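You operate a simulated robot arm through the tools that you are given. There is no shell and no other tool.

You run a simulated robot arm. Do the job below in one go: nothing can be reset, and whatever is moved stays where it is left.

## Task
Pull the cord up to the purple slider at 30 and clamp it.
Fine: open the clamp and set the purple slider to 30 first, pull with the orange slider, close the clamp; then the pink clip goes on the ledge by the clamp. The brake stays on.

It is judged by the outcome, as a careful person would: the job done as asked, and still so three seconds after it is handed in. It fails if anything else is knocked over, pushed out of place, dropped, spilled or broken.

## Robot
A 7-joint arm with a three-finger gripper, fixed in place. Base frame: the origin is on the floor under the middle of its stand, x ahead of it, y to its left, z up. Readings come in mm, degrees, newtons and seconds.
With the tool pointing down near the work surface it reaches from about 100 to 880 mm from the base axis. Its first joint turns from -166.0 to 166.0 degrees. Payload 2.94 kg.
Tool frame: the origin (TCP) lies between the finger pads and is the grasp point; the fingertips stand 30 mm ahead of it; z points along the fingers, y is the line along which they close. The gripper opens to 132 mm; its body begins 107 mm behind the TCP.
Orientation is that of the tool frame in the base frame, as a unit quaternion [x, y, z, w]. With the fingers straight down and closing along the base's y, the tool's x points along the base's -x, its y along +y and its z along -z.

## Interface
- The arm moves only by the tool play_rows. Its argument "plan" is text: rows parted by semicolons, each of 7 numbers parted by spaces: the shift along the tool's x, y, z in cm, then the turn, a rotation vector about the tool's x, y, z in degrees, then the opening, from 0 (shut) to 1 (fully open). In form: tx ty tz wx wy wz fingers; .... A call has 1 to 20 rows; each row is the pose to reach, as a shift and turn from the pose commanded when the call began, along the tool's axes at that moment. Each row takes 0.2 s and may step no farther than 50 mm and 8.6 degrees from the row before; otherwise, or with a gripper value out of range, the whole call is refused. A pose out of reach is approached as far as the arm can. The call stops where the force on the tool passes 90 N (or 10 N more than at its start, if that is more) or the arm is blocked; 0.2 s more then pass. Each finger travels about 37.4 mm/s and halts on what it meets, pressing with about 20 N; the grip force reading is that of the motor and also rises with nothing between the fingers. The clock runs only during rows and for 0.2 s after the last one: add rows that repeat a pose to give the fingers time. The reply holds the time, the measured pose of the TCP, the force on the tool along the base axes, the opening and the grip force, in the units named above and with some noise, with the torque about the TCP (base axes, N m) and any sound that the robot's microphone picked up, and new pictures: "pictures" is both (left out), scene, wrist or none.
- Cameras (640 x 400 px; columns grow to the right, rows downward): "scene" is fixed at [215.9, 507.9, 1383.6]; the picture's right is [-0.89, -0.46, 0.00], its down [-0.20, 0.40, -0.90] and it looks along [0.41, -0.80, -0.44] (base axes); focal length 310 px, centre (320, 200). "wrist" rides on the gripper at [72, 3, -144] in the tool frame; the picture's right is [-0.04, 1.00, 0.00], its down [-0.88, -0.04, -0.48] and it looks along [-0.47, -0.02, 0.88] (tool axes); focal length 256 px, centre (320, 200). There is no depth. A picture from a camera that has moved, and an enlarged one, comes with that camera's place and axes in the base frame and with its lens. The place of the scene camera against the robot may be out by one fixed shift of up to 25 mm in any direction.
- move_column(by): moves the trunk up (or, below 0, down) by that many mm; the arm rides with it, the base frame stays. It gives what a move gives, with no picture.
- close_up(camera, box): a new picture of the part [left, top, right, bottom] of that camera's present view, enlarged. The clock stands still meanwhile.
- job_done(): hands the job in; it is judged then, once.

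Places have to be worked out from the pictures, the camera data and where the tool is seen. Open the gripper and draw the arm clear of the work before you hand the job in, unless the task says otherwise.

The tools are called after ">>>" as name(argument=value, ...) on one line, values as JSON. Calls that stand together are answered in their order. play_rows: Moves the arm, as the interface text tells. Its arguments: {"type":"object","properties":{"plan":{"type":"string"},"pictures":{"type":"string","enum":["both","scene","wrist","none"]}},"required":["plan"]} The other tools are called the same way: move_column (by) moves the trunk up or down; close_up (camera, box) takes an enlarged picture of a part of a camera's view; job_done () hands the job in.

At the start:

```text
time: 0.0
tool_pos: [677.9, -37.5, 1158.0]
tcp_rot: [0.0, 1.0, 0.001, 0.0]
contact_force: [0.2, 0.2, -0.4]
wrist_torque: [-0.02, -0.01, 0.03]
gripper_width: 131.9
grasp_force: 0.0
trunk travel left (down, up): [-275.0, 265.0]
```

scene: 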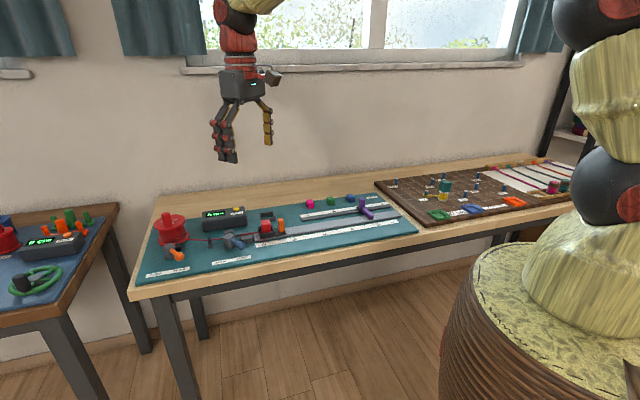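
wrist: 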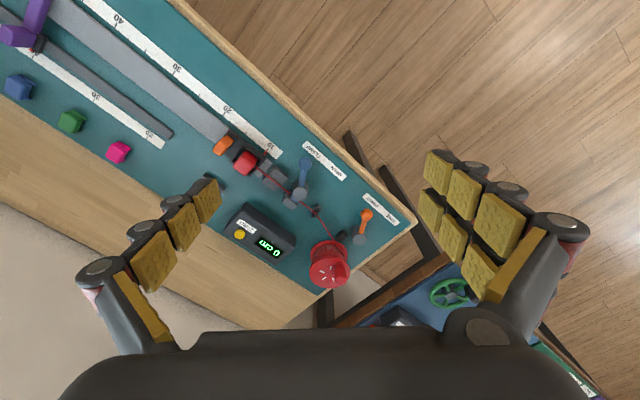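

I'll start by looking closer at the bench through both cameras.

>>> close_up(camera="scene", box=[130, 170, 290, 290])

>>> close_up(camera="scene", box=[240, 170, 430, 280])

>>> close_up(camera="wrist", box=[190, 100, 430, 300])

>>> close_up(camera="wrist", box=[0, 0, 240, 200])

```text
3.33 times, centred on (210, 230) of scene
camera zoom: at [215.9, 507.9, 1383.6], right [-0.89, -0.46, 0.0], down [-0.2, 0.4, -0.9], along [0.41, -0.8, -0.44], focal length 1035 px, centre (687, 100)
```

zoom: 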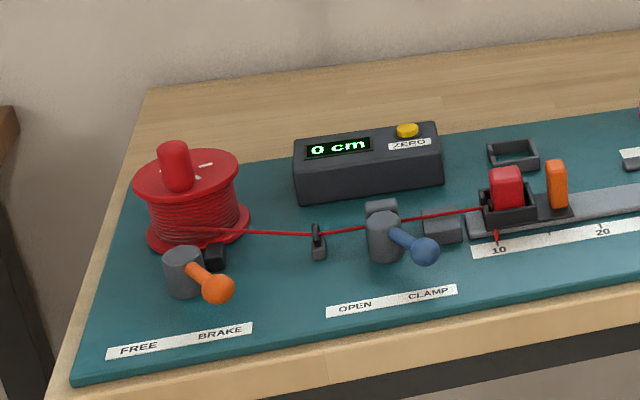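

```text
3.37 times, centred on (335, 225) of scene
camera zoom: at [215.9, 507.9, 1383.6], right [-0.89, -0.46, 0.0], down [-0.2, 0.4, -0.9], along [0.41, -0.8, -0.44], focal length 1046 px, centre (270, 116)
```

zoom: 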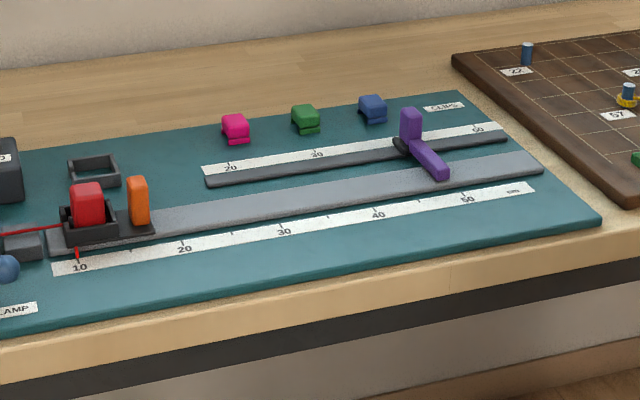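

```text
2.00 times, centred on (310, 200) of wrist
camera zoom: at [604.9, -35.2, 1302.2], right [0.04, 1.0, 0.0], down [0.88, -0.04, 0.48], along [0.47, -0.02, -0.88], focal length 512 px, centre (340, 200)
```

zoom: 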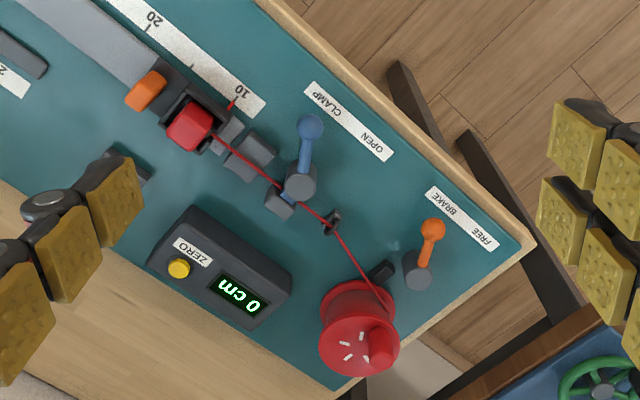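

```text
2.00 times, centred on (120, 100) of wrist
camera zoom: at [604.9, -35.2, 1302.2], right [0.04, 1.0, 0.0], down [0.88, -0.04, 0.48], along [0.47, -0.02, -0.88], focal length 512 px, centre (720, 400)
```

zoom: 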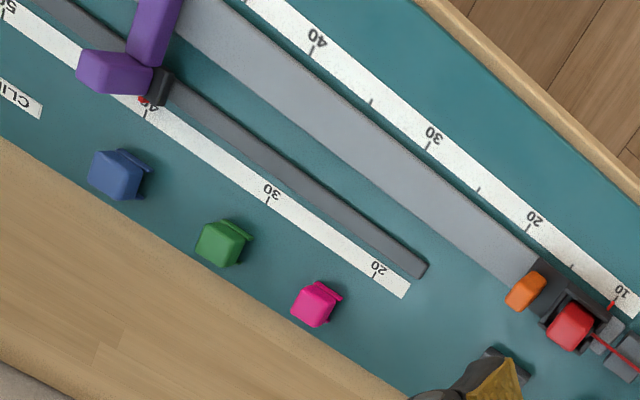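

The mat seems to lie near z≈810, with the main rail running along about (-0.69, -0.72). I turn the tool 44° to line up with the bench and come lower over the clamp area for a second viewpoint.

>>> play_rows(plan="-0.2 0.3 1.8 0 0 7.3 1; -0.4 0.6 3.6 0 0 14.6 1; -0.6 0.9 5.4 0 0 21.9 1; -0.8 1.2 7.2 0 0 29.2 1; -1.0 1.5 9 0 0 36.5 1; -1.2 1.75 10.8 0 0 43.9 1; -1.2 1.75 10.8 0 0 43.9 1", pictures="both")

```text
time: 1.6
tool_pos: [688.5, -20.8, 1049.9]
tcp_rot: [0.375, 0.927, 0.001, -0.001]
contact_force: [-0.3, -0.1, -0.1]
wrist_torque: [-0.02, 0.0, 0.02]
gripper_width: 132.1
grasp_force: 0.1
trunk travel left (down, up): [-275.0, 265.0]
camera wrist: at [638.8, 32.0, 1193.7], right [0.72, 0.69, 0.0], down [0.61, -0.64, 0.48], along [0.33, -0.34, -0.88], focal length 256 px, centre (320, 200)
```

scene: 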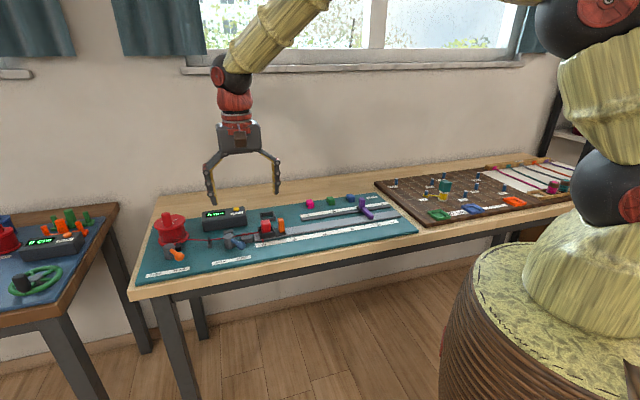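
wrist: 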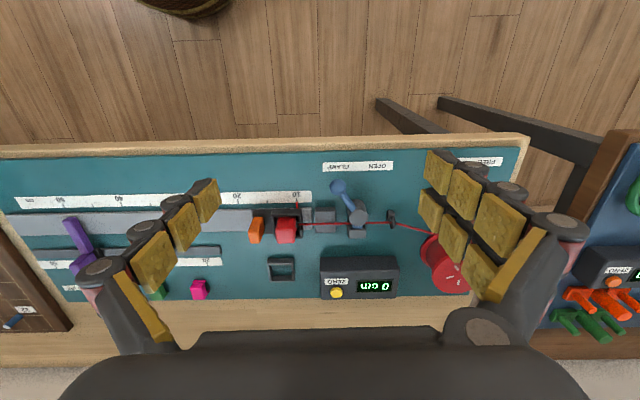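

The rail is now aligned with the picture's horizontal. I zoom in on the clamp, tray, and clips.

>>> close_up(camera="wrist", box=[220, 140, 420, 300])

>>> close_up(camera="wrist", box=[0, 170, 220, 310])

>>> close_up(camera="scene", box=[210, 190, 300, 250])

>>> close_up(camera="scene", box=[290, 180, 390, 240])

```text
2.50 times, centred on (320, 220) of wrist
camera zoom: at [638.8, 32.0, 1193.7], right [0.72, 0.69, 0.0], down [0.61, -0.64, 0.48], along [0.33, -0.34, -0.88], focal length 640 px, centre (320, 150)
```

zoom: 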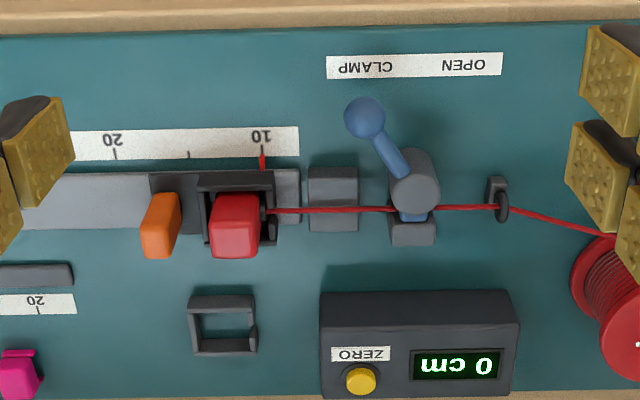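

```text
2.86 times, centred on (110, 240) of wrist
camera zoom: at [638.8, 32.0, 1193.7], right [0.72, 0.69, 0.0], down [0.61, -0.64, 0.48], along [0.33, -0.34, -0.88], focal length 731 px, centre (920, 86)
```

zoom: 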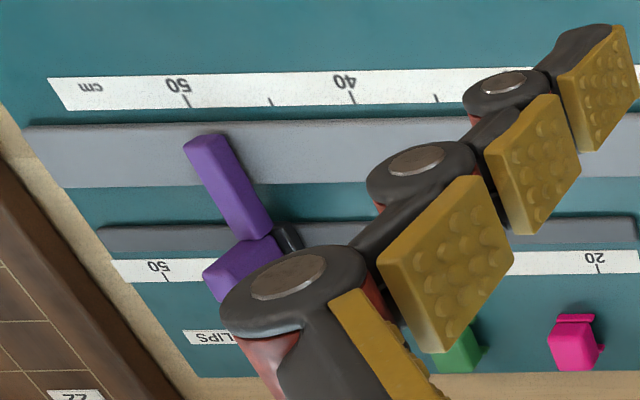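

```text
6.67 times, centred on (255, 220) of scene
camera zoom: at [215.9, 507.9, 1383.6], right [-0.89, -0.46, 0.0], down [-0.2, 0.4, -0.9], along [0.41, -0.8, -0.44], focal length 2070 px, centre (753, 67)
```

zoom: 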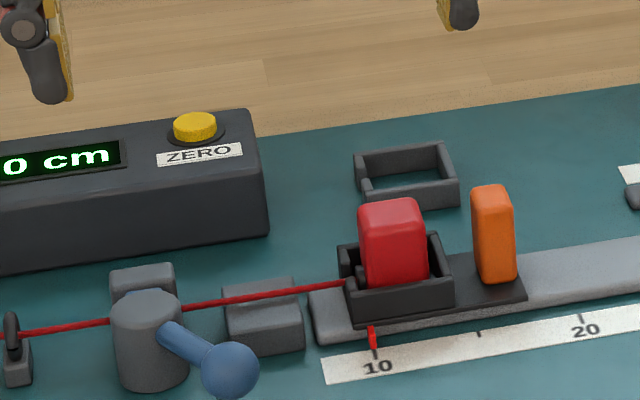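

```text
6.40 times, centred on (340, 210) of scene
camera zoom: at [215.9, 507.9, 1383.6], right [-0.89, -0.46, 0.0], down [-0.2, 0.4, -0.9], along [0.41, -0.8, -0.44], focal length 1987 px, centre (192, 136)
```

zoom: 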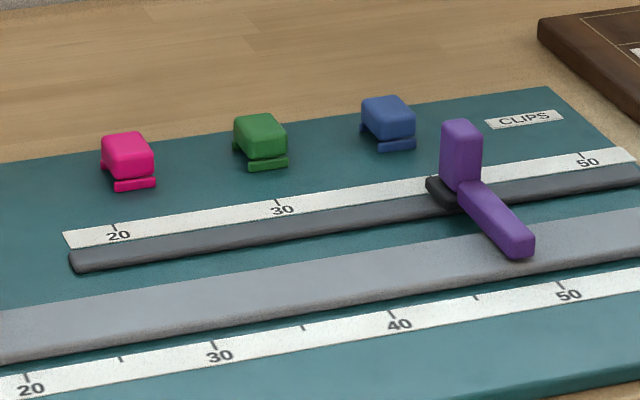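

Main-scale ticks put the mat at z≈813 with tick 10 near base (752, -144). I move down over the clamp for a closer stereo view of the lever, ledge and carriage.

>>> play_rows(plan="-1 1.2 2.5 0 0 0 1; -2 2.4 5 0 0 0 1; -3.1 3.5 7 0 0 0 1; -3.1 3.5 7 0 0 0 1", pictures="wrist")

>>> close_up(camera="wrist", box=[200, 120, 440, 270])

```text
time: 2.6
tool_pos: [735.0, -16.9, 979.1]
tcp_rot: [0.374, 0.927, -0.001, 0.001]
contact_force: [1.6, -0.5, -0.4]
wrist_torque: [0.01, 0.02, 0.02]
gripper_width: 132.0
grasp_force: 0.1
trunk travel left (down, up): [-275.0, 265.0]
camera wrist: at [685.2, 35.1, 1123.3], right [0.72, 0.69, 0.0], down [0.61, -0.64, 0.48], along [0.33, -0.34, -0.88], focal length 256 px, centre (320, 200)
```

wrist: 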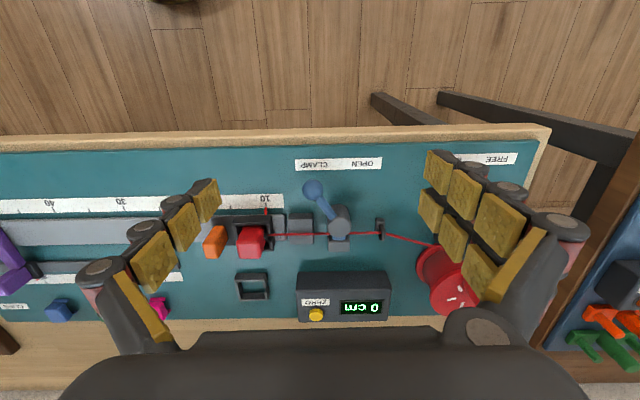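

```text
2.67 times, centred on (320, 195) of wrist
camera zoom: at [685.2, 35.1, 1123.3], right [0.72, 0.69, 0.0], down [0.61, -0.64, 0.48], along [0.33, -0.34, -0.88], focal length 683 px, centre (320, 213)
```

zoom: 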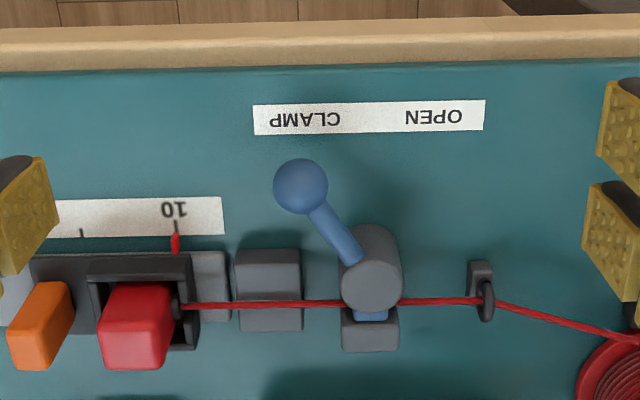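

Stereo gives the blue lever ball at base ≈(772, -69, 845), 60 mm from its post, currently swung to the CLAMP side. I move above the ball and narrow the fingers to a 40 mm cage before descending.

>>> play_rows(plan="-3.1 -0.6 2 0 0 0 0.3; -6.2 -1.2 4 0 0 0 0.3; -6.2 -1.2 4 0 0 0 0.3; -6.2 -1.2 4 0 0 0 0.3; -6.2 -1.2 4 0 0 0 0.3; -6.2 -1.2 4 0 0 0 0.3; -6.2 -1.2 4 0 0 0 0.3; -6.2 -1.2 4 0 0 0 0.3", pictures="both")

>>> close_up(camera="scene", box=[160, 160, 300, 270])

```text
time: 4.4
tool_pos: [772.7, -68.5, 941.1]
tcp_rot: [0.375, 0.927, 0.0, 0.0]
contact_force: [-0.1, 0.0, 0.7]
wrist_torque: [0.04, -0.05, -0.01]
gripper_width: 39.5
grasp_force: 0.1
trunk travel left (down, up): [-275.0, 265.0]
camera wrist: at [722.3, -15.8, 1085.7], right [0.72, 0.69, 0.0], down [0.61, -0.64, 0.48], along [0.33, -0.34, -0.88], focal length 256 px, centre (320, 200)
```

scene: 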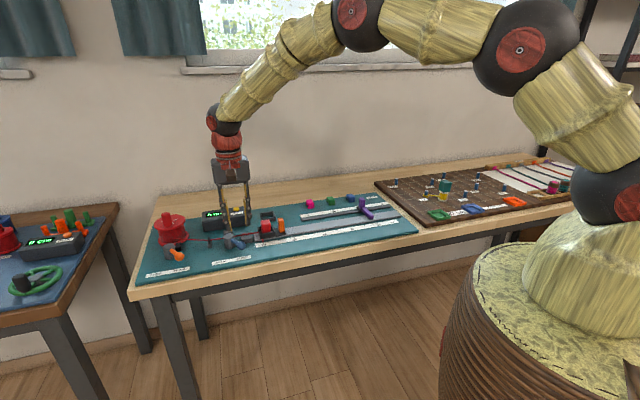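
wrist: 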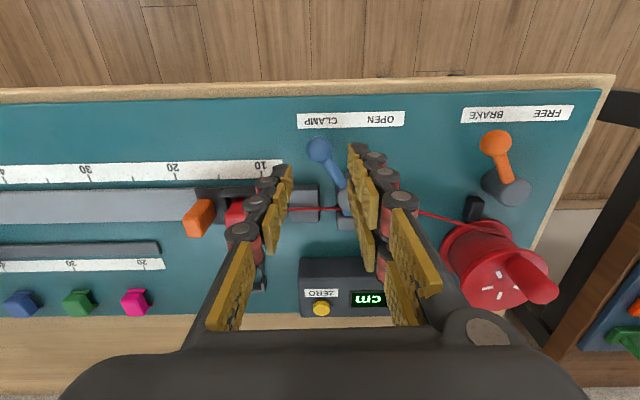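

```text
3.64 times, centred on (230, 215) of scene
camera zoom: at [215.9, 507.9, 1383.6], right [-0.89, -0.46, 0.0], down [-0.2, 0.4, -0.9], along [0.41, -0.8, -0.44], focal length 1129 px, centre (647, 146)
```

zoom: 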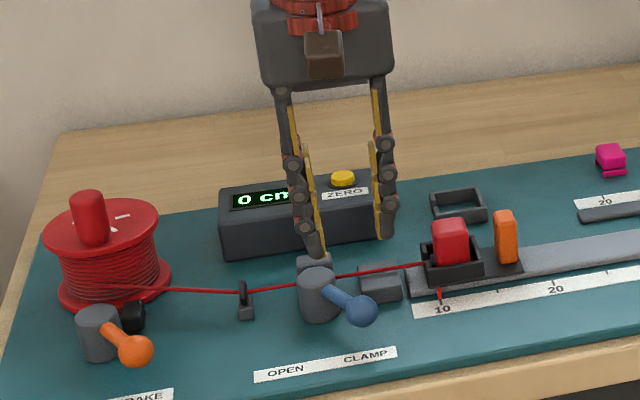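

The ball sits at (772, -68), directly under the TCP. I descend 83 mm so the fingertips straddle the ball.

>>> play_rows(plan="0 0 3 0 0 0 0.3; 0 0 6 0 0 0 0.3; 0 0 8.3 0 0 0 0.3; 0 0 8.3 0 0 0 0.3", pictures="both")

>>> close_up(camera="scene", box=[160, 160, 300, 270])

```text
time: 5.4
tool_pos: [772.7, -68.2, 857.5]
tcp_rot: [0.374, 0.927, 0.0, 0.0]
contact_force: [0.1, 0.2, -0.2]
wrist_torque: [0.02, 0.03, 0.02]
gripper_width: 39.7
grasp_force: 0.0
trunk travel left (down, up): [-275.0, 265.0]
camera wrist: at [723.0, -15.8, 1001.7], right [0.72, 0.69, 0.0], down [0.61, -0.64, 0.48], along [0.33, -0.34, -0.88], focal length 256 px, centre (320, 200)
```

scene: 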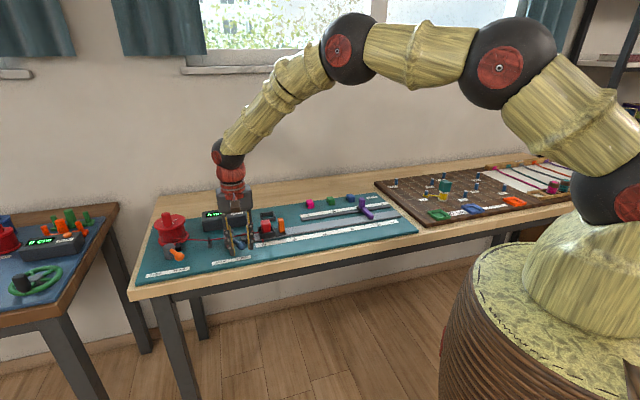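
wrist: 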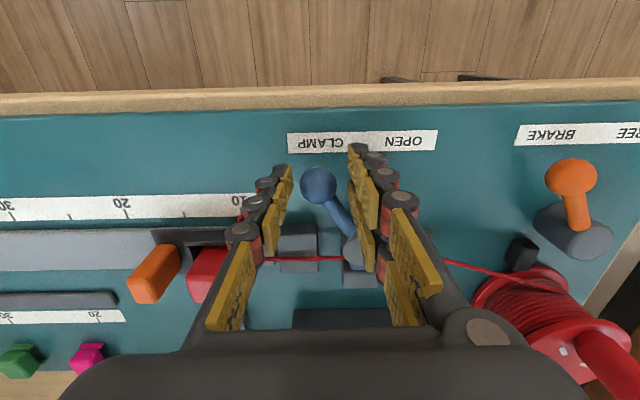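

```text
3.64 times, centred on (230, 215) of scene
camera zoom: at [215.9, 507.9, 1383.6], right [-0.89, -0.46, 0.0], down [-0.2, 0.4, -0.9], along [0.41, -0.8, -0.44], focal length 1129 px, centre (647, 146)
```

zoom: 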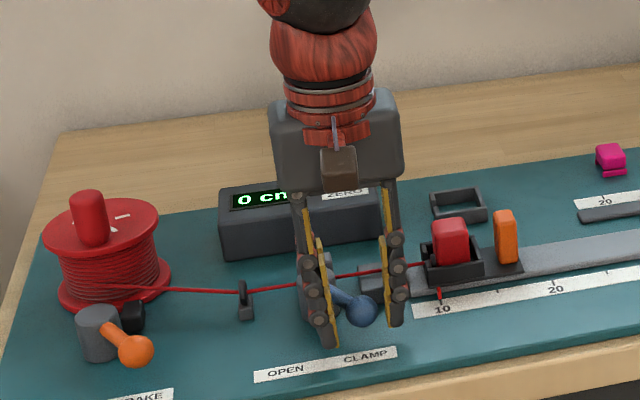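

The ball is caged between the fingertips with no contact force. I sweep it along its arc toward OPEN.

>>> play_rows(plan="0.2 0.8 0 0 0 0 0.3; 0.5 1.8 0 0 0 0 0.3; 0.8 2.8 0 0 0 0 0.3; 0.9 3.8 0 0 0 0 0.3; 0.8 4.85 0 0 0 0 0.3; 0.5 5.85 0 0 0 0 0.3; 0.2 6.6 0 0 0 0 0.3; 0.2 6.6 0 0 0 0 0.3", pictures="both")

>>> close_up(camera="scene", box=[160, 160, 300, 270])

```text
time: 7.2
tool_pos: [817.9, -20.1, 856.6]
tcp_rot: [0.374, 0.927, 0.0, 0.0]
contact_force: [-0.4, -0.2, 0.0]
wrist_torque: [-0.01, -0.02, -0.01]
gripper_width: 39.5
grasp_force: 0.0
trunk travel left (down, up): [-275.0, 265.0]
camera wrist: at [767.2, 33.3, 1001.3], right [0.72, 0.69, 0.0], down [0.61, -0.64, 0.48], along [0.33, -0.34, -0.88], focal length 256 px, centre (320, 200)
```

scene: 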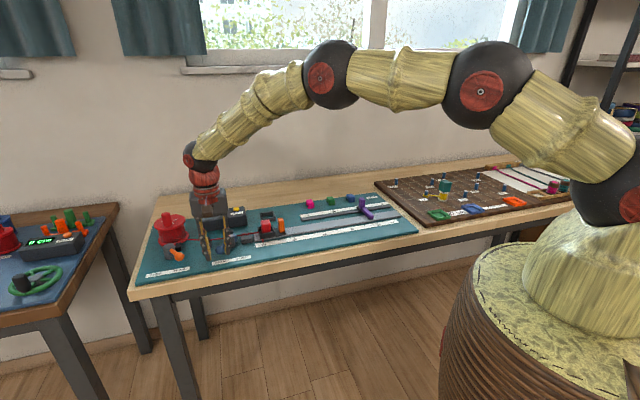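
wrist: 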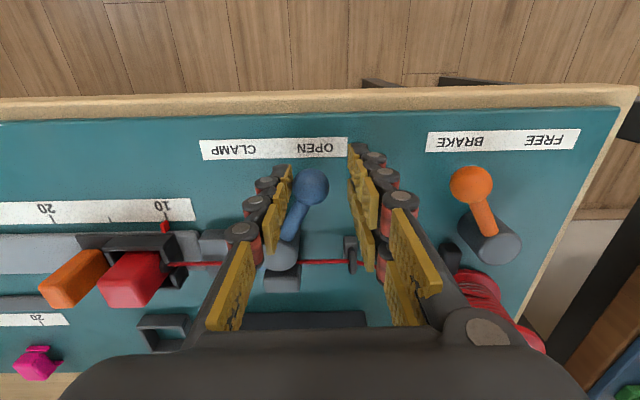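

```text
3.64 times, centred on (230, 215) of scene
camera zoom: at [215.9, 507.9, 1383.6], right [-0.89, -0.46, 0.0], down [-0.2, 0.4, -0.9], along [0.41, -0.8, -0.44], focal length 1129 px, centre (647, 146)
```

zoom: 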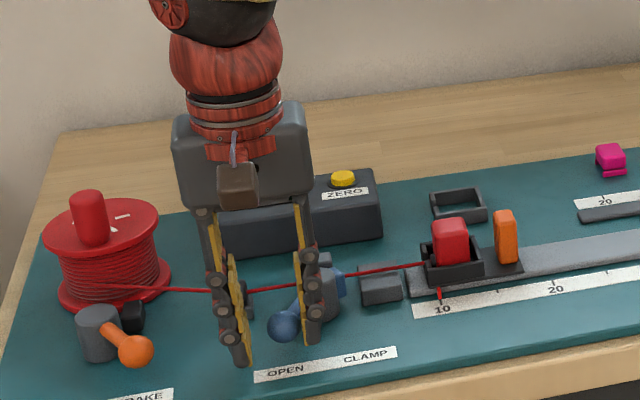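

The ball is now at about +30°, below the OPEN label. I push 5 mm further to see whether it is against its stop.

>>> play_rows(plan="-0.1 0.25 0 0 0 0 0.3; -0.3 0.5 0 0 0 0 0.3; -0.3 0.5 0 0 0 0 0.3", pictures="wrist")

```text
time: 8.0
tool_pos: [821.8, -16.6, 858.1]
tcp_rot: [0.373, 0.928, 0.0, 0.001]
contact_force: [0.8, -0.3, -0.1]
wrist_torque: [0.0, -0.03, 0.01]
gripper_width: 39.3
grasp_force: 0.1
trunk travel left (down, up): [-275.0, 265.0]
camera wrist: at [772.3, 34.9, 1001.3], right [0.72, 0.69, 0.0], down [0.61, -0.64, 0.48], along [0.33, -0.34, -0.88], focal length 256 px, centre (320, 200)
```

wrist: 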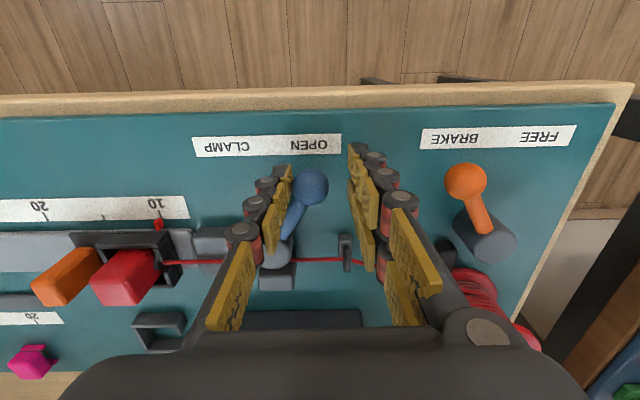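

The lever still moved freely. I push a little further along the arc to find the end stop.

>>> play_rows(plan="-0.2 0.3 0 0 0 0 0.3; -0.4 0.6 0 0 0 0 0.3; -0.6 0.8 0 0 0 0 0.3; -0.6 0.8 0 0 0 0 0.3", pictures="wrist")

>>> close_up(camera="wrist", box=[180, 110, 420, 290])

```text
time: 9.0
tool_pos: [829.3, -16.1, 856.0]
tcp_rot: [0.374, 0.928, -0.001, -0.002]
contact_force: [-18.8, 0.5, -1.0]
wrist_torque: [0.01, 0.25, -0.44]
gripper_width: 47.9
grasp_force: 6.2
trunk travel left (down, up): [-275.0, 265.0]
camera wrist: at [779.6, 36.2, 1000.8], right [0.72, 0.69, 0.0], down [0.61, -0.64, 0.47], along [0.32, -0.34, -0.88], focal length 256 px, centre (320, 200)
```

wrist: 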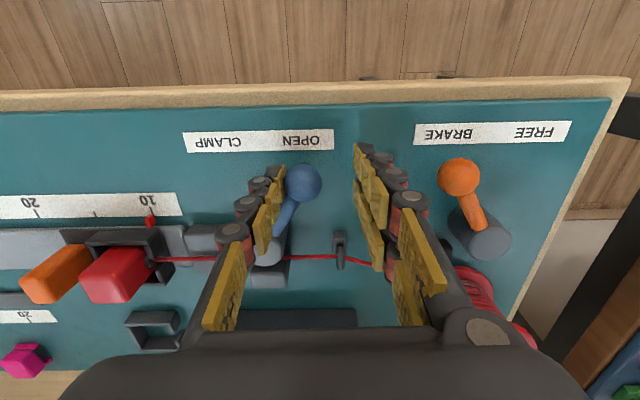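

```text
2.22 times, centred on (300, 200) of wrist
camera zoom: at [779.6, 36.2, 1000.8], right [0.72, 0.69, 0.0], down [0.61, -0.64, 0.47], along [0.32, -0.34, -0.88], focal length 569 px, centre (364, 200)
```

zoom: 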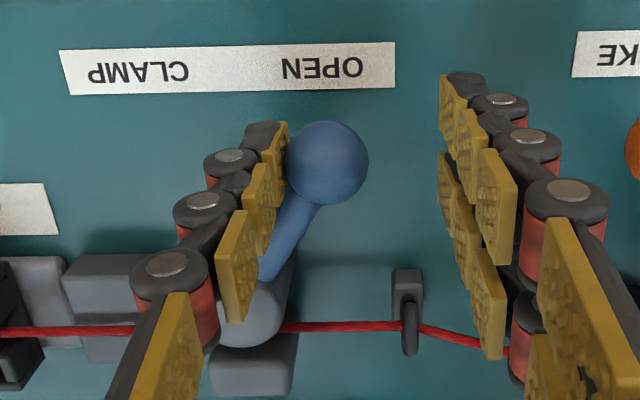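

The lever hit its stop at the OPEN end (19 N, then held). I back off, rise clear, and travel to above the purple slider with the gripper opened for viewing.

>>> play_rows(plan="0 -1 0 0 0 0 0.33; 0 -1.1 -4.5 0 0 0 0.33; 0 -1.1 -9 0 0 0 0.33; 0 -1.1 -12.5 0 0 0 0.5; -0.8 -5.8 -12.5 0 0 0 0.7; -1.6 -10.6 -12.5 0 0 0 1; -2.4 -15.4 -12.5 0 0 0 1; -3.2 -20.2 -12.5 0 0 0 1; -4 -25 -12.5 0 0 0 1; -4.8 -29.8 -12.5 0 0 0 1; -5.6 -34.6 -12.5 0 0 0 1; -6.4 -39.4 -12.5 0 0 0 1; -7.2 -44.2 -12.5 0 0 0 1; -8 -49 -12.5 0 0 0 1; -8.3 -53.4 -12.5 0 0 0 1; -8.3 -53.4 -12.5 0 0 0 1", pictures="both")

>>> close_up(camera="wrist", box=[180, 110, 420, 290])

>>> close_up(camera="scene", box=[190, 190, 300, 260])

```text
time: 12.4
tool_pos: [522.3, -459.9, 987.0]
tcp_rot: [0.374, 0.927, 0.001, 0.0]
contact_force: [0.1, 0.4, -0.9]
wrist_torque: [0.0, -0.02, 0.01]
gripper_width: 132.1
grasp_force: 0.0
trunk travel left (down, up): [-275.0, 265.0]
camera wrist: at [471.7, -407.5, 1130.3], right [0.72, 0.69, 0.0], down [0.61, -0.64, 0.48], along [0.33, -0.34, -0.88], focal length 256 px, centre (320, 200)
```

scene: 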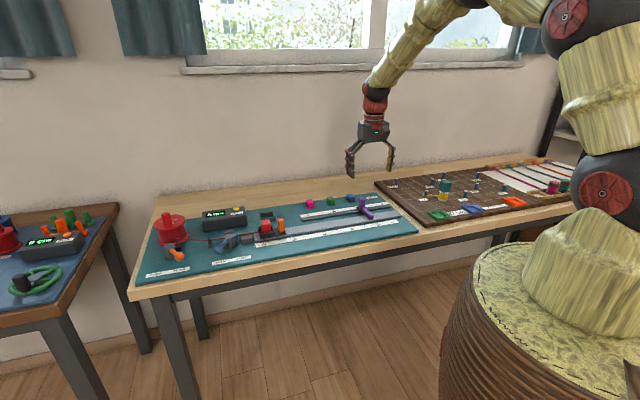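
wrist: 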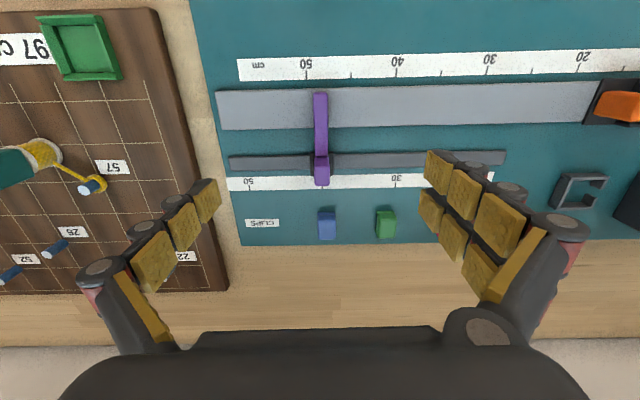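

```text
2.22 times, centred on (300, 200) of wrist
camera zoom: at [471.7, -407.5, 1130.3], right [0.72, 0.69, 0.0], down [0.61, -0.64, 0.48], along [0.33, -0.34, -0.88], focal length 569 px, centre (364, 200)
```

zoom: 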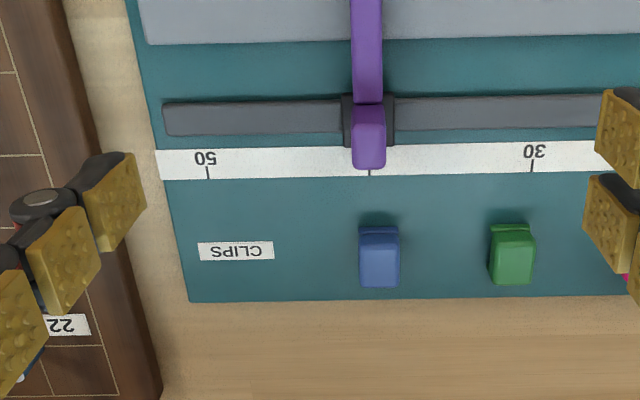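

```text
5.71 times, centred on (245, 225) of scene
camera zoom: at [215.9, 507.9, 1383.6], right [-0.89, -0.46, 0.0], down [-0.2, 0.4, -0.9], along [0.41, -0.8, -0.44], focal length 1774 px, centre (749, 57)
```

zoom: 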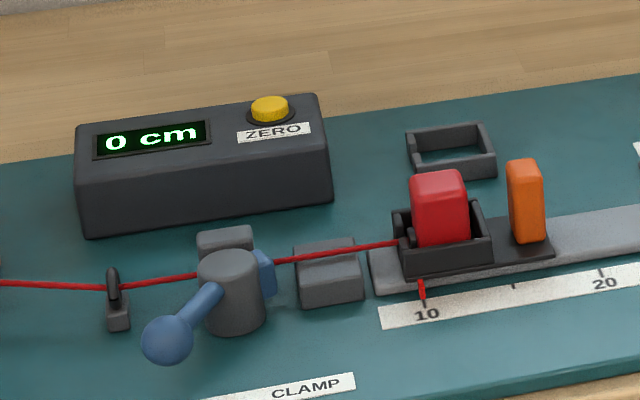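

The clamp jaw has swung clear of the cord. The purple post reads 40 now, centred at bench Y matching tick 40, about base (549, -490), top near z 870; I lower a 40 mm cage around it.

>>> play_rows(plan="-2 0 2 0 0 0 0.3; -4 0 4 0 0 0 0.3; -4 0 4 0 0 0 0.3; -4 0 4 0 0 0 0.3; -4 0 4 0 0 0 0.3; -4 0 4 0 0 0 0.3; -4 0 4 0 0 0 0.3; -4 0 7 0 0 0 0.3; -4 0 9.5 0 0 0 0.3; -4 0 11.9 0 0 0 0.3; -4 0 11.9 0 0 0 0.3", pictures="both")

>>> close_up(camera="scene", box=[310, 150, 420, 230])

>>> close_up(camera="wrist", box=[220, 80, 460, 260])

```text
time: 14.8
tool_pos: [548.5, -486.3, 863.4]
tcp_rot: [0.374, 0.927, 0.0, 0.001]
contact_force: [0.5, 0.0, -0.6]
wrist_torque: [0.0, 0.03, 0.0]
gripper_width: 39.7
grasp_force: 0.0
trunk travel left (down, up): [-275.0, 265.0]
camera wrist: at [497.6, -434.2, 1007.5], right [0.72, 0.69, 0.0], down [0.61, -0.64, 0.48], along [0.33, -0.34, -0.88], focal length 256 px, centre (320, 200)
```

scene: 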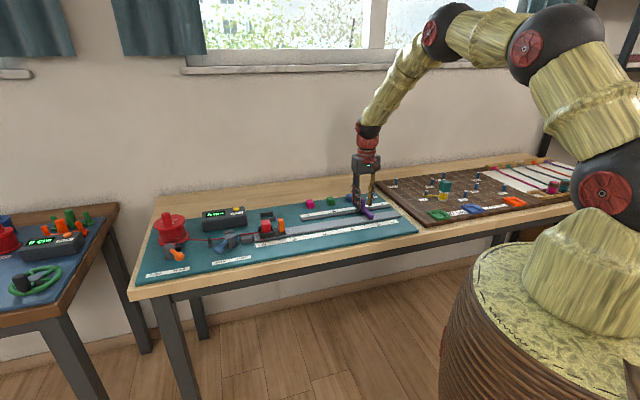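
wrist: 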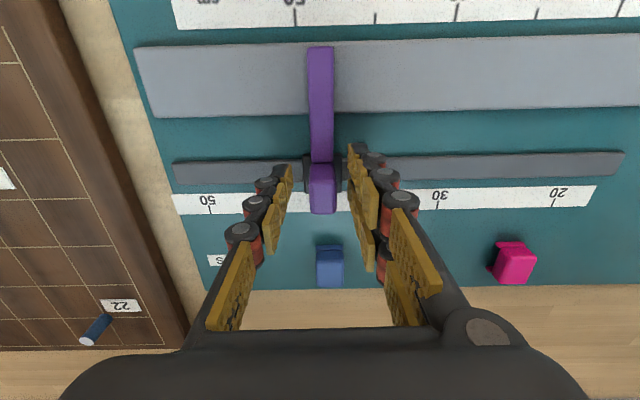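

```text
5.00 times, centred on (365, 190) of scene
camera zoom: at [215.9, 507.9, 1383.6], right [-0.89, -0.46, 0.0], down [-0.2, 0.4, -0.9], along [0.41, -0.8, -0.44], focal length 1552 px, centre (95, 250)
```

zoom: 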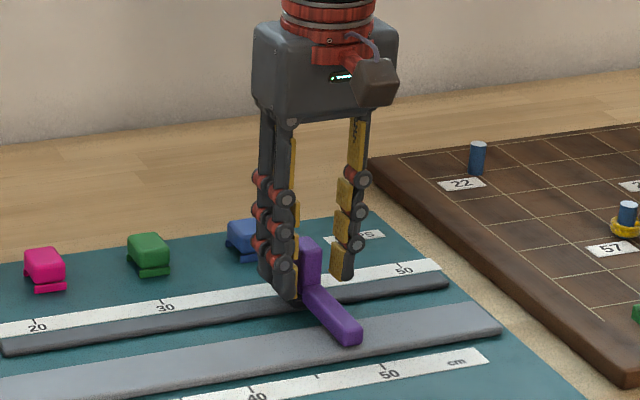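

```text
2.22 times, centred on (340, 170) of wrist
camera zoom: at [497.6, -434.2, 1007.5], right [0.72, 0.69, 0.0], down [0.61, -0.64, 0.48], along [0.33, -0.34, -0.88], focal length 569 px, centre (276, 267)
```

zoom: 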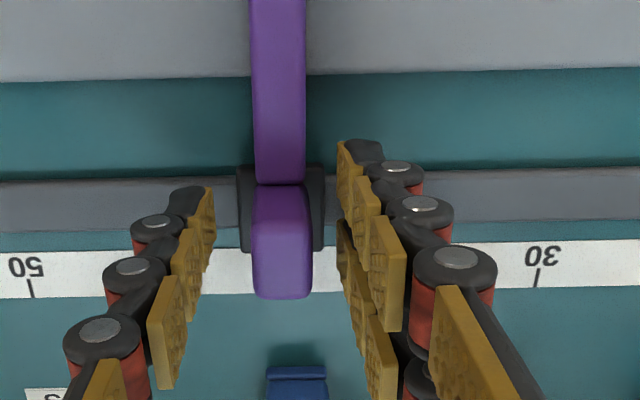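

The purple post is centred between the fingers with no contact force. I close on it.

>>> play_rows(plan="0 0 0 0 0 0 0; 0 0 0 0 0 0 0; 0 0 0 0 0 0 0; 0 0 0 0 0 0 0", pictures="wrist")

>>> close_up(camera="wrist", box=[220, 80, 460, 260])

```text
time: 15.8
tool_pos: [548.0, -486.1, 863.8]
tcp_rot: [0.374, 0.927, 0.001, 0.0]
contact_force: [3.3, 4.8, -2.8]
wrist_torque: [-0.01, -0.22, -0.38]
gripper_width: 17.5
grasp_force: 39.5
trunk travel left (down, up): [-275.0, 265.0]
camera wrist: at [498.0, -433.5, 1007.3], right [0.72, 0.69, 0.0], down [0.61, -0.64, 0.47], along [0.33, -0.34, -0.88], focal length 256 px, centre (320, 200)
```

wrist: 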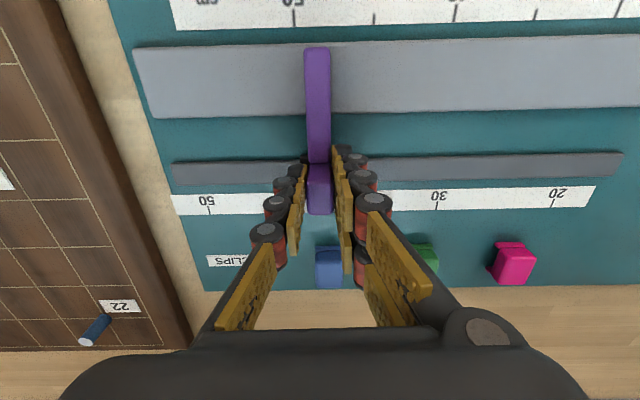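

```text
2.22 times, centred on (340, 170) of wrist
camera zoom: at [498.0, -433.5, 1007.3], right [0.72, 0.69, 0.0], down [0.61, -0.64, 0.47], along [0.33, -0.34, -0.88], focal length 569 px, centre (276, 267)
```

zoom: 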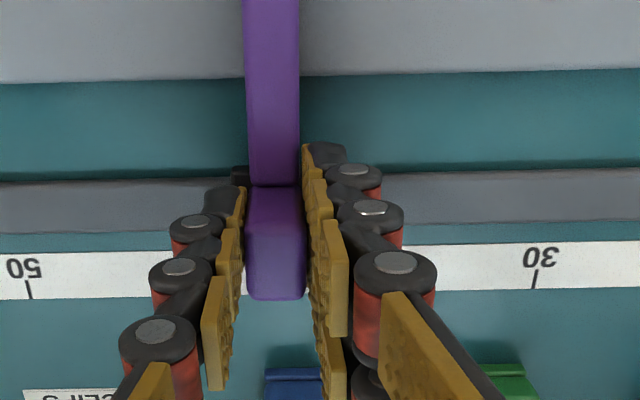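

Gripped (17.5 mm wide) with the slider near 40. I drag it 100 mm toward the reel along the rail to 30.

>>> play_rows(plan="0 1 0 0 0 0 0; -0.03 2 0 0 0 0 0; -0.04 3 0 0 0 0 0; -0.06 4 0 0 0 0 0; -0.07 5 0 0 0 0 0; -0.09 6 0 0 0 0 0; -0.1 7 0 0 0 0 0; -0.12 8 0 0 0 0 0; -0.13 9 0 0 0 0 0; -0.15 9.6 0 0 0 0 0; -0.15 10 0 0 0 0 0; -0.15 10 0 0 0 0 0", pictures="both")

>>> close_up(camera="wrist", box=[220, 80, 460, 260])

>>> close_up(camera="scene", box=[290, 170, 400, 240])

```text
time: 18.4
tool_pos: [619.4, -414.5, 863.8]
tcp_rot: [0.374, 0.927, 0.0, 0.0]
contact_force: [-13.7, 14.4, -5.6]
wrist_torque: [0.6, 0.56, -0.4]
gripper_width: 17.3
grasp_force: 43.3
trunk travel left (down, up): [-275.0, 265.0]
camera wrist: at [569.7, -362.1, 1007.4], right [0.72, 0.69, 0.0], down [0.61, -0.64, 0.47], along [0.33, -0.34, -0.88], focal length 256 px, centre (320, 200)
```

scene: 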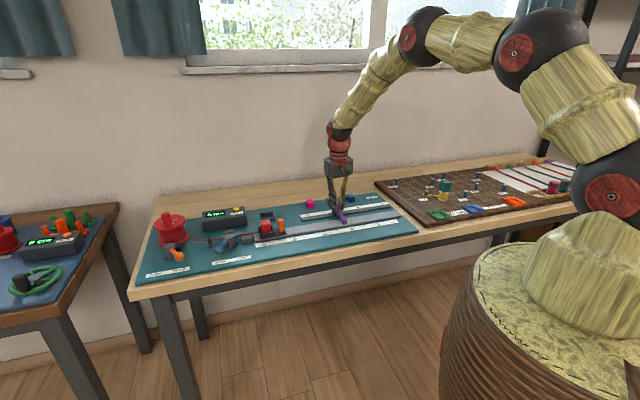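
wrist: 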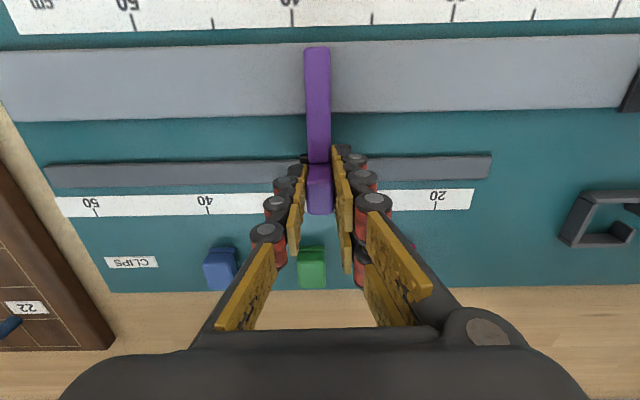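

```text
2.22 times, centred on (340, 170) of wrist
camera zoom: at [569.7, -362.1, 1007.4], right [0.72, 0.69, 0.0], down [0.61, -0.64, 0.47], along [0.33, -0.34, -0.88], focal length 569 px, centre (276, 267)
```

zoom: 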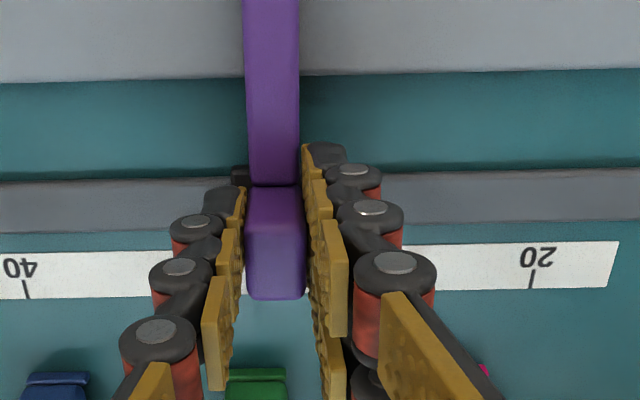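

```text
5.71 times, centred on (345, 205) of scene
camera zoom: at [215.9, 507.9, 1383.6], right [-0.89, -0.46, 0.0], down [-0.2, 0.4, -0.9], along [0.41, -0.8, -0.44], focal length 1774 px, centre (177, 171)
```

zoom: 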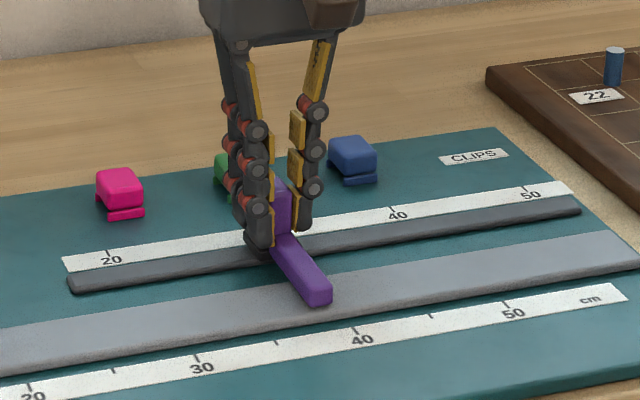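

The slider post now sits about 0.5 mm past tick 30, with some side load from my path. I relax the sideways offset, open the fingers and rise to check the pointer.

>>> play_rows(plan="0.15 0 0 0 0 0 0; 0.15 0 0 0 0 0 0.15; 0.15 0 0 0 0 0 0.3; 0.15 0 0 0 0 0 0.3; 0.15 0 0 0 0 0 0.3; 0.15 0 -4 0 0 0 0.3; 0.15 0 -8 0 0 0 0.6; 0.15 0 -10 0 0 0 0.8; 0.15 0 -10 0 0 0 1; 0.15 0 -10 0 0 0 1; 0.15 0 -10 0 0 0 1; 0.15 0 -10 0 0 0 1", pictures="both")

>>> close_up(camera="wrist", box=[220, 90, 420, 230])

>>> close_up(camera="scene", box=[290, 180, 390, 240])

```text
time: 21.0
tool_pos: [620.4, -414.9, 965.2]
tcp_rot: [0.374, 0.927, 0.0, 0.0]
contact_force: [0.7, 0.2, -0.2]
wrist_torque: [0.01, -0.02, -0.01]
gripper_width: 130.9
grasp_force: 0.0
trunk travel left (down, up): [-275.0, 265.0]
camera wrist: at [571.0, -361.9, 1108.9], right [0.72, 0.69, 0.0], down [0.61, -0.64, 0.48], along [0.33, -0.34, -0.88], focal length 256 px, centre (320, 200)
```

scene: 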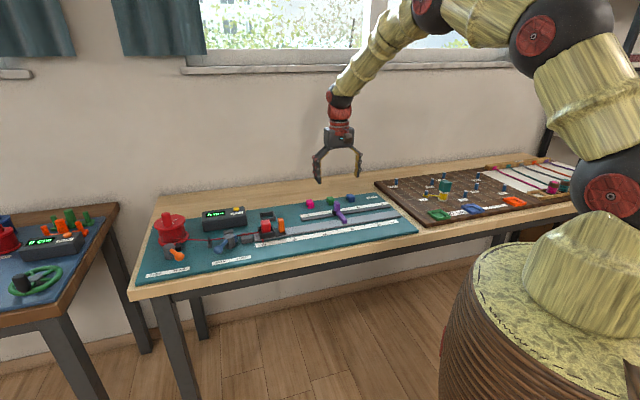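
wrist: 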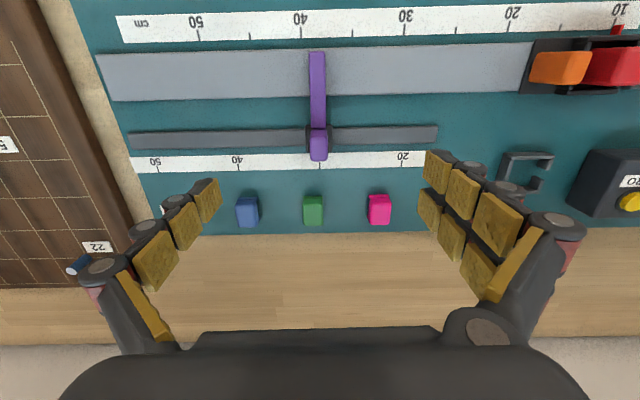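

```text
2.86 times, centred on (320, 160) of wrist
camera zoom: at [571.0, -361.9, 1108.9], right [0.72, 0.69, 0.0], down [0.61, -0.64, 0.48], along [0.33, -0.34, -0.88], focal length 731 px, centre (320, 314)
```

zoom: 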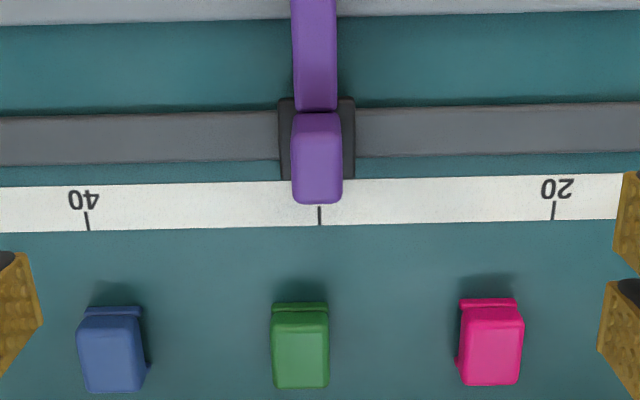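

```text
6.40 times, centred on (340, 210) of scene
camera zoom: at [215.9, 507.9, 1383.6], right [-0.89, -0.46, 0.0], down [-0.2, 0.4, -0.9], along [0.41, -0.8, -0.44], focal length 1987 px, centre (192, 136)
```

zoom: 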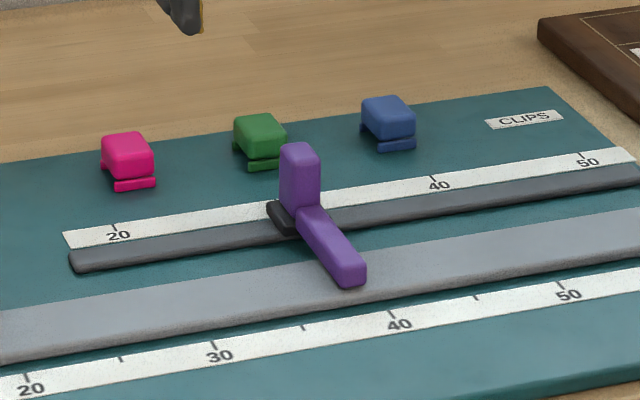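

The post looks centred on tick 30, but its red pointer is hidden behind it. I shift 6 cm toward the wall to see the pointer and the clips from above.

>>> play_rows(plan="-3 1 0 0 0 0 1; -6 2 0 0 0 0 1; -6 2 0 0 0 0 1", pictures="wrist")

>>> close_up(camera="wrist", box=[250, 60, 370, 140])

>>> close_up(camera="wrist", box=[290, 120, 430, 210])

```text
time: 21.8
tool_pos: [677.0, -444.4, 961.7]
tcp_rot: [0.374, 0.927, 0.0, 0.0]
contact_force: [0.9, -0.3, 0.1]
wrist_torque: [-0.03, -0.01, -0.03]
gripper_width: 132.0
grasp_force: 0.0
trunk travel left (down, up): [-275.0, 265.0]
camera wrist: at [628.3, -391.9, 1105.9], right [0.72, 0.69, 0.0], down [0.61, -0.64, 0.48], along [0.33, -0.34, -0.88], focal length 256 px, centre (320, 200)
```

wrist: 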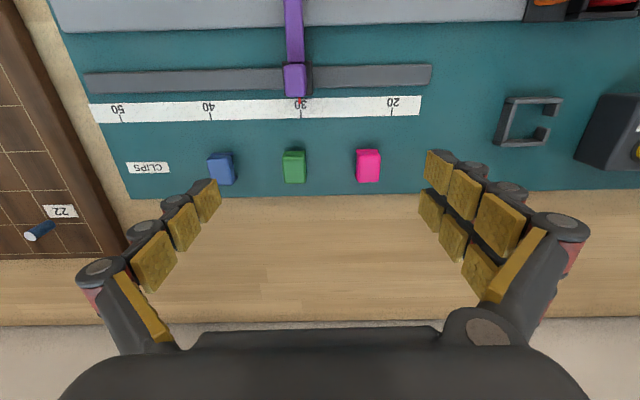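

```text
5.00 times, centred on (310, 100) of wrist
camera zoom: at [628.3, -391.9, 1105.9], right [0.72, 0.69, 0.0], down [0.61, -0.64, 0.48], along [0.33, -0.34, -0.88], focal length 1280 px, centre (370, 700)
```

zoom: 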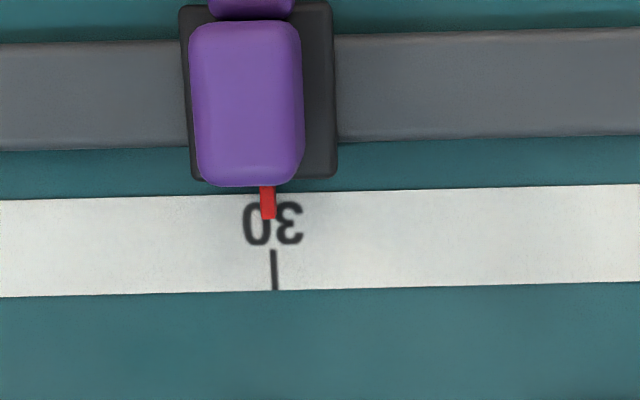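

```text
4.44 times, centred on (360, 165) of wrist
camera zoom: at [628.3, -391.9, 1105.9], right [0.72, 0.69, 0.0], down [0.61, -0.64, 0.48], along [0.33, -0.34, -0.88], focal length 1138 px, centre (142, 356)
```

zoom: 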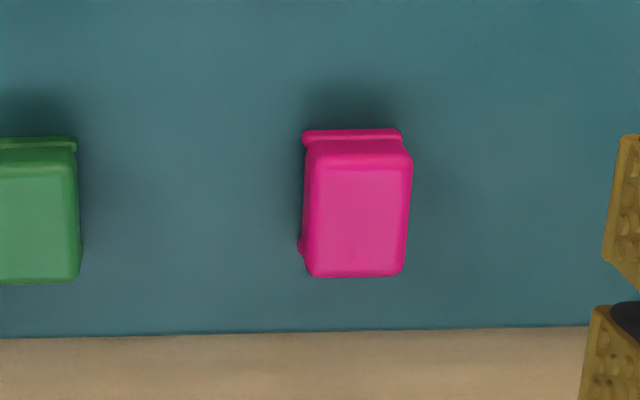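

The red pointer lines up with tick 30 within half a millimetre, so the purple slider is set. Next I move above the orange handle for a close look.

>>> play_rows(plan="3 3.4 0 0 0 0 1; 6 6.8 0 0 0 0 1; 9 10.2 0 0 0 0 1; 12 13.6 0 0 0 0 1; 15 17 0 0 0 0 1; 18 20.3 0 0 0 0 1; 18 20.3 0 0 0 0 1", pictures="wrist")

>>> close_up(camera="wrist", box=[240, 130, 440, 270])

>>> close_up(camera="scene", box=[220, 200, 300, 250])

```text
time: 23.4
tool_pos: [688.6, -169.8, 962.7]
tcp_rot: [0.373, 0.928, 0.0, 0.0]
contact_force: [0.1, -0.1, -0.4]
wrist_torque: [-0.03, -0.01, 0.0]
gripper_width: 132.0
grasp_force: 0.1
trunk travel left (down, up): [-275.0, 265.0]
camera wrist: at [639.2, -117.9, 1105.9], right [0.72, 0.69, 0.0], down [0.61, -0.64, 0.48], along [0.33, -0.34, -0.88], focal length 256 px, centre (320, 200)
```

wrist: 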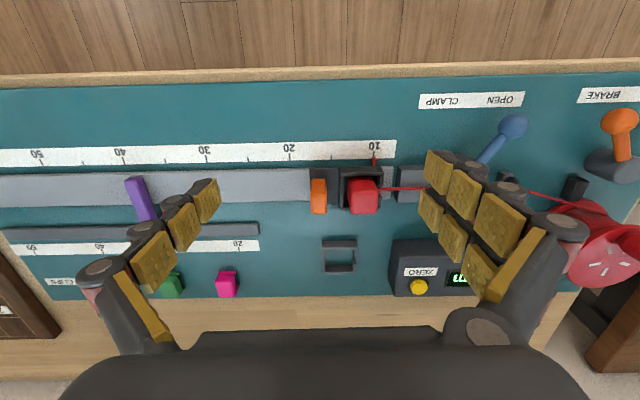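

```text
2.86 times, centred on (340, 200) of wrist
camera zoom: at [639.2, -117.9, 1105.9], right [0.72, 0.69, 0.0], down [0.61, -0.64, 0.48], along [0.33, -0.34, -0.88], focal length 731 px, centre (263, 200)
```

zoom: 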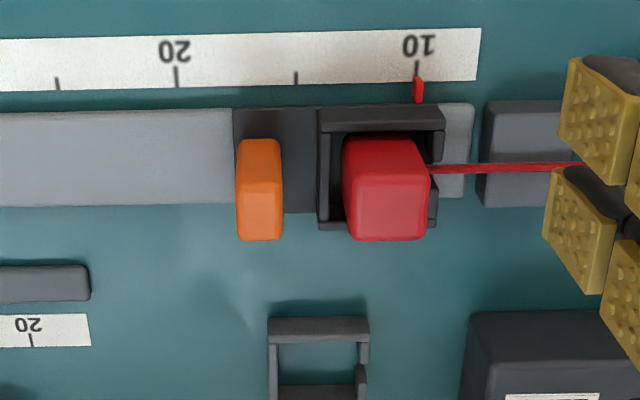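

```text
8.00 times, centred on (260, 225) of scene
camera zoom: at [215.9, 507.9, 1383.6], right [-0.89, -0.46, 0.0], down [-0.2, 0.4, -0.9], along [0.41, -0.8, -0.44], focal length 2484 px, centre (800, 0)
```

zoom: 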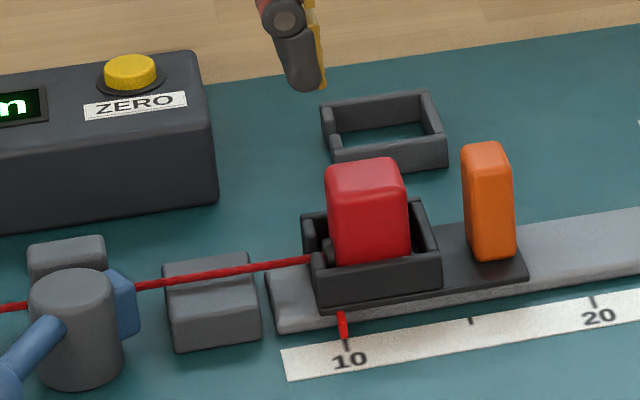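

The handle is about 18 mm wide along the rail with its top near z 864, and a ~22 mm gap to the red plug. I zoom tighter to check the tray height and gap before fitting a finger in.

>>> close_up(camera="wrist", box=[300, 155, 400, 218])

>>> close_up(camera="scene", box=[250, 205, 300, 240])

```text
6.35 times, centred on (350, 186) of wrist
camera zoom: at [639.2, -117.9, 1105.9], right [0.72, 0.69, 0.0], down [0.61, -0.64, 0.48], along [0.33, -0.34, -0.88], focal length 1625 px, centre (130, 286)
```

zoom: 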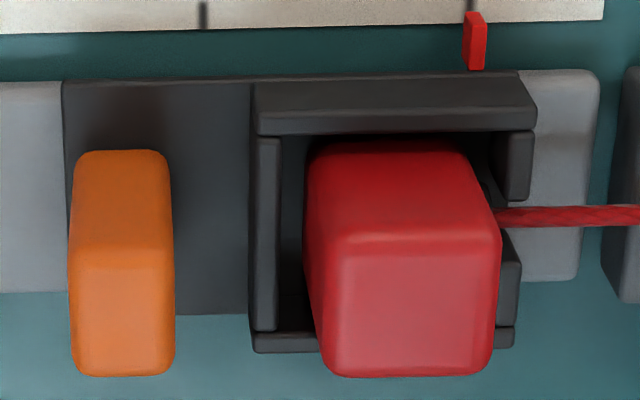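

```text
11.43 times, centred on (275, 222) of scene
camera zoom: at [215.9, 507.9, 1383.6], right [-0.89, -0.46, 0.0], down [-0.2, 0.4, -0.9], along [0.41, -0.8, -0.44], focal length 3548 px, centre (834, -57)
```

zoom: 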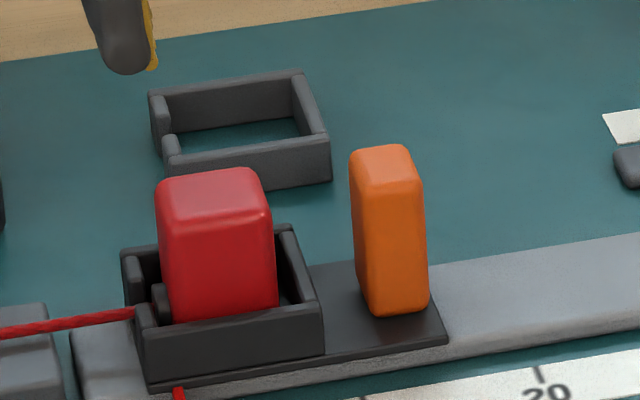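

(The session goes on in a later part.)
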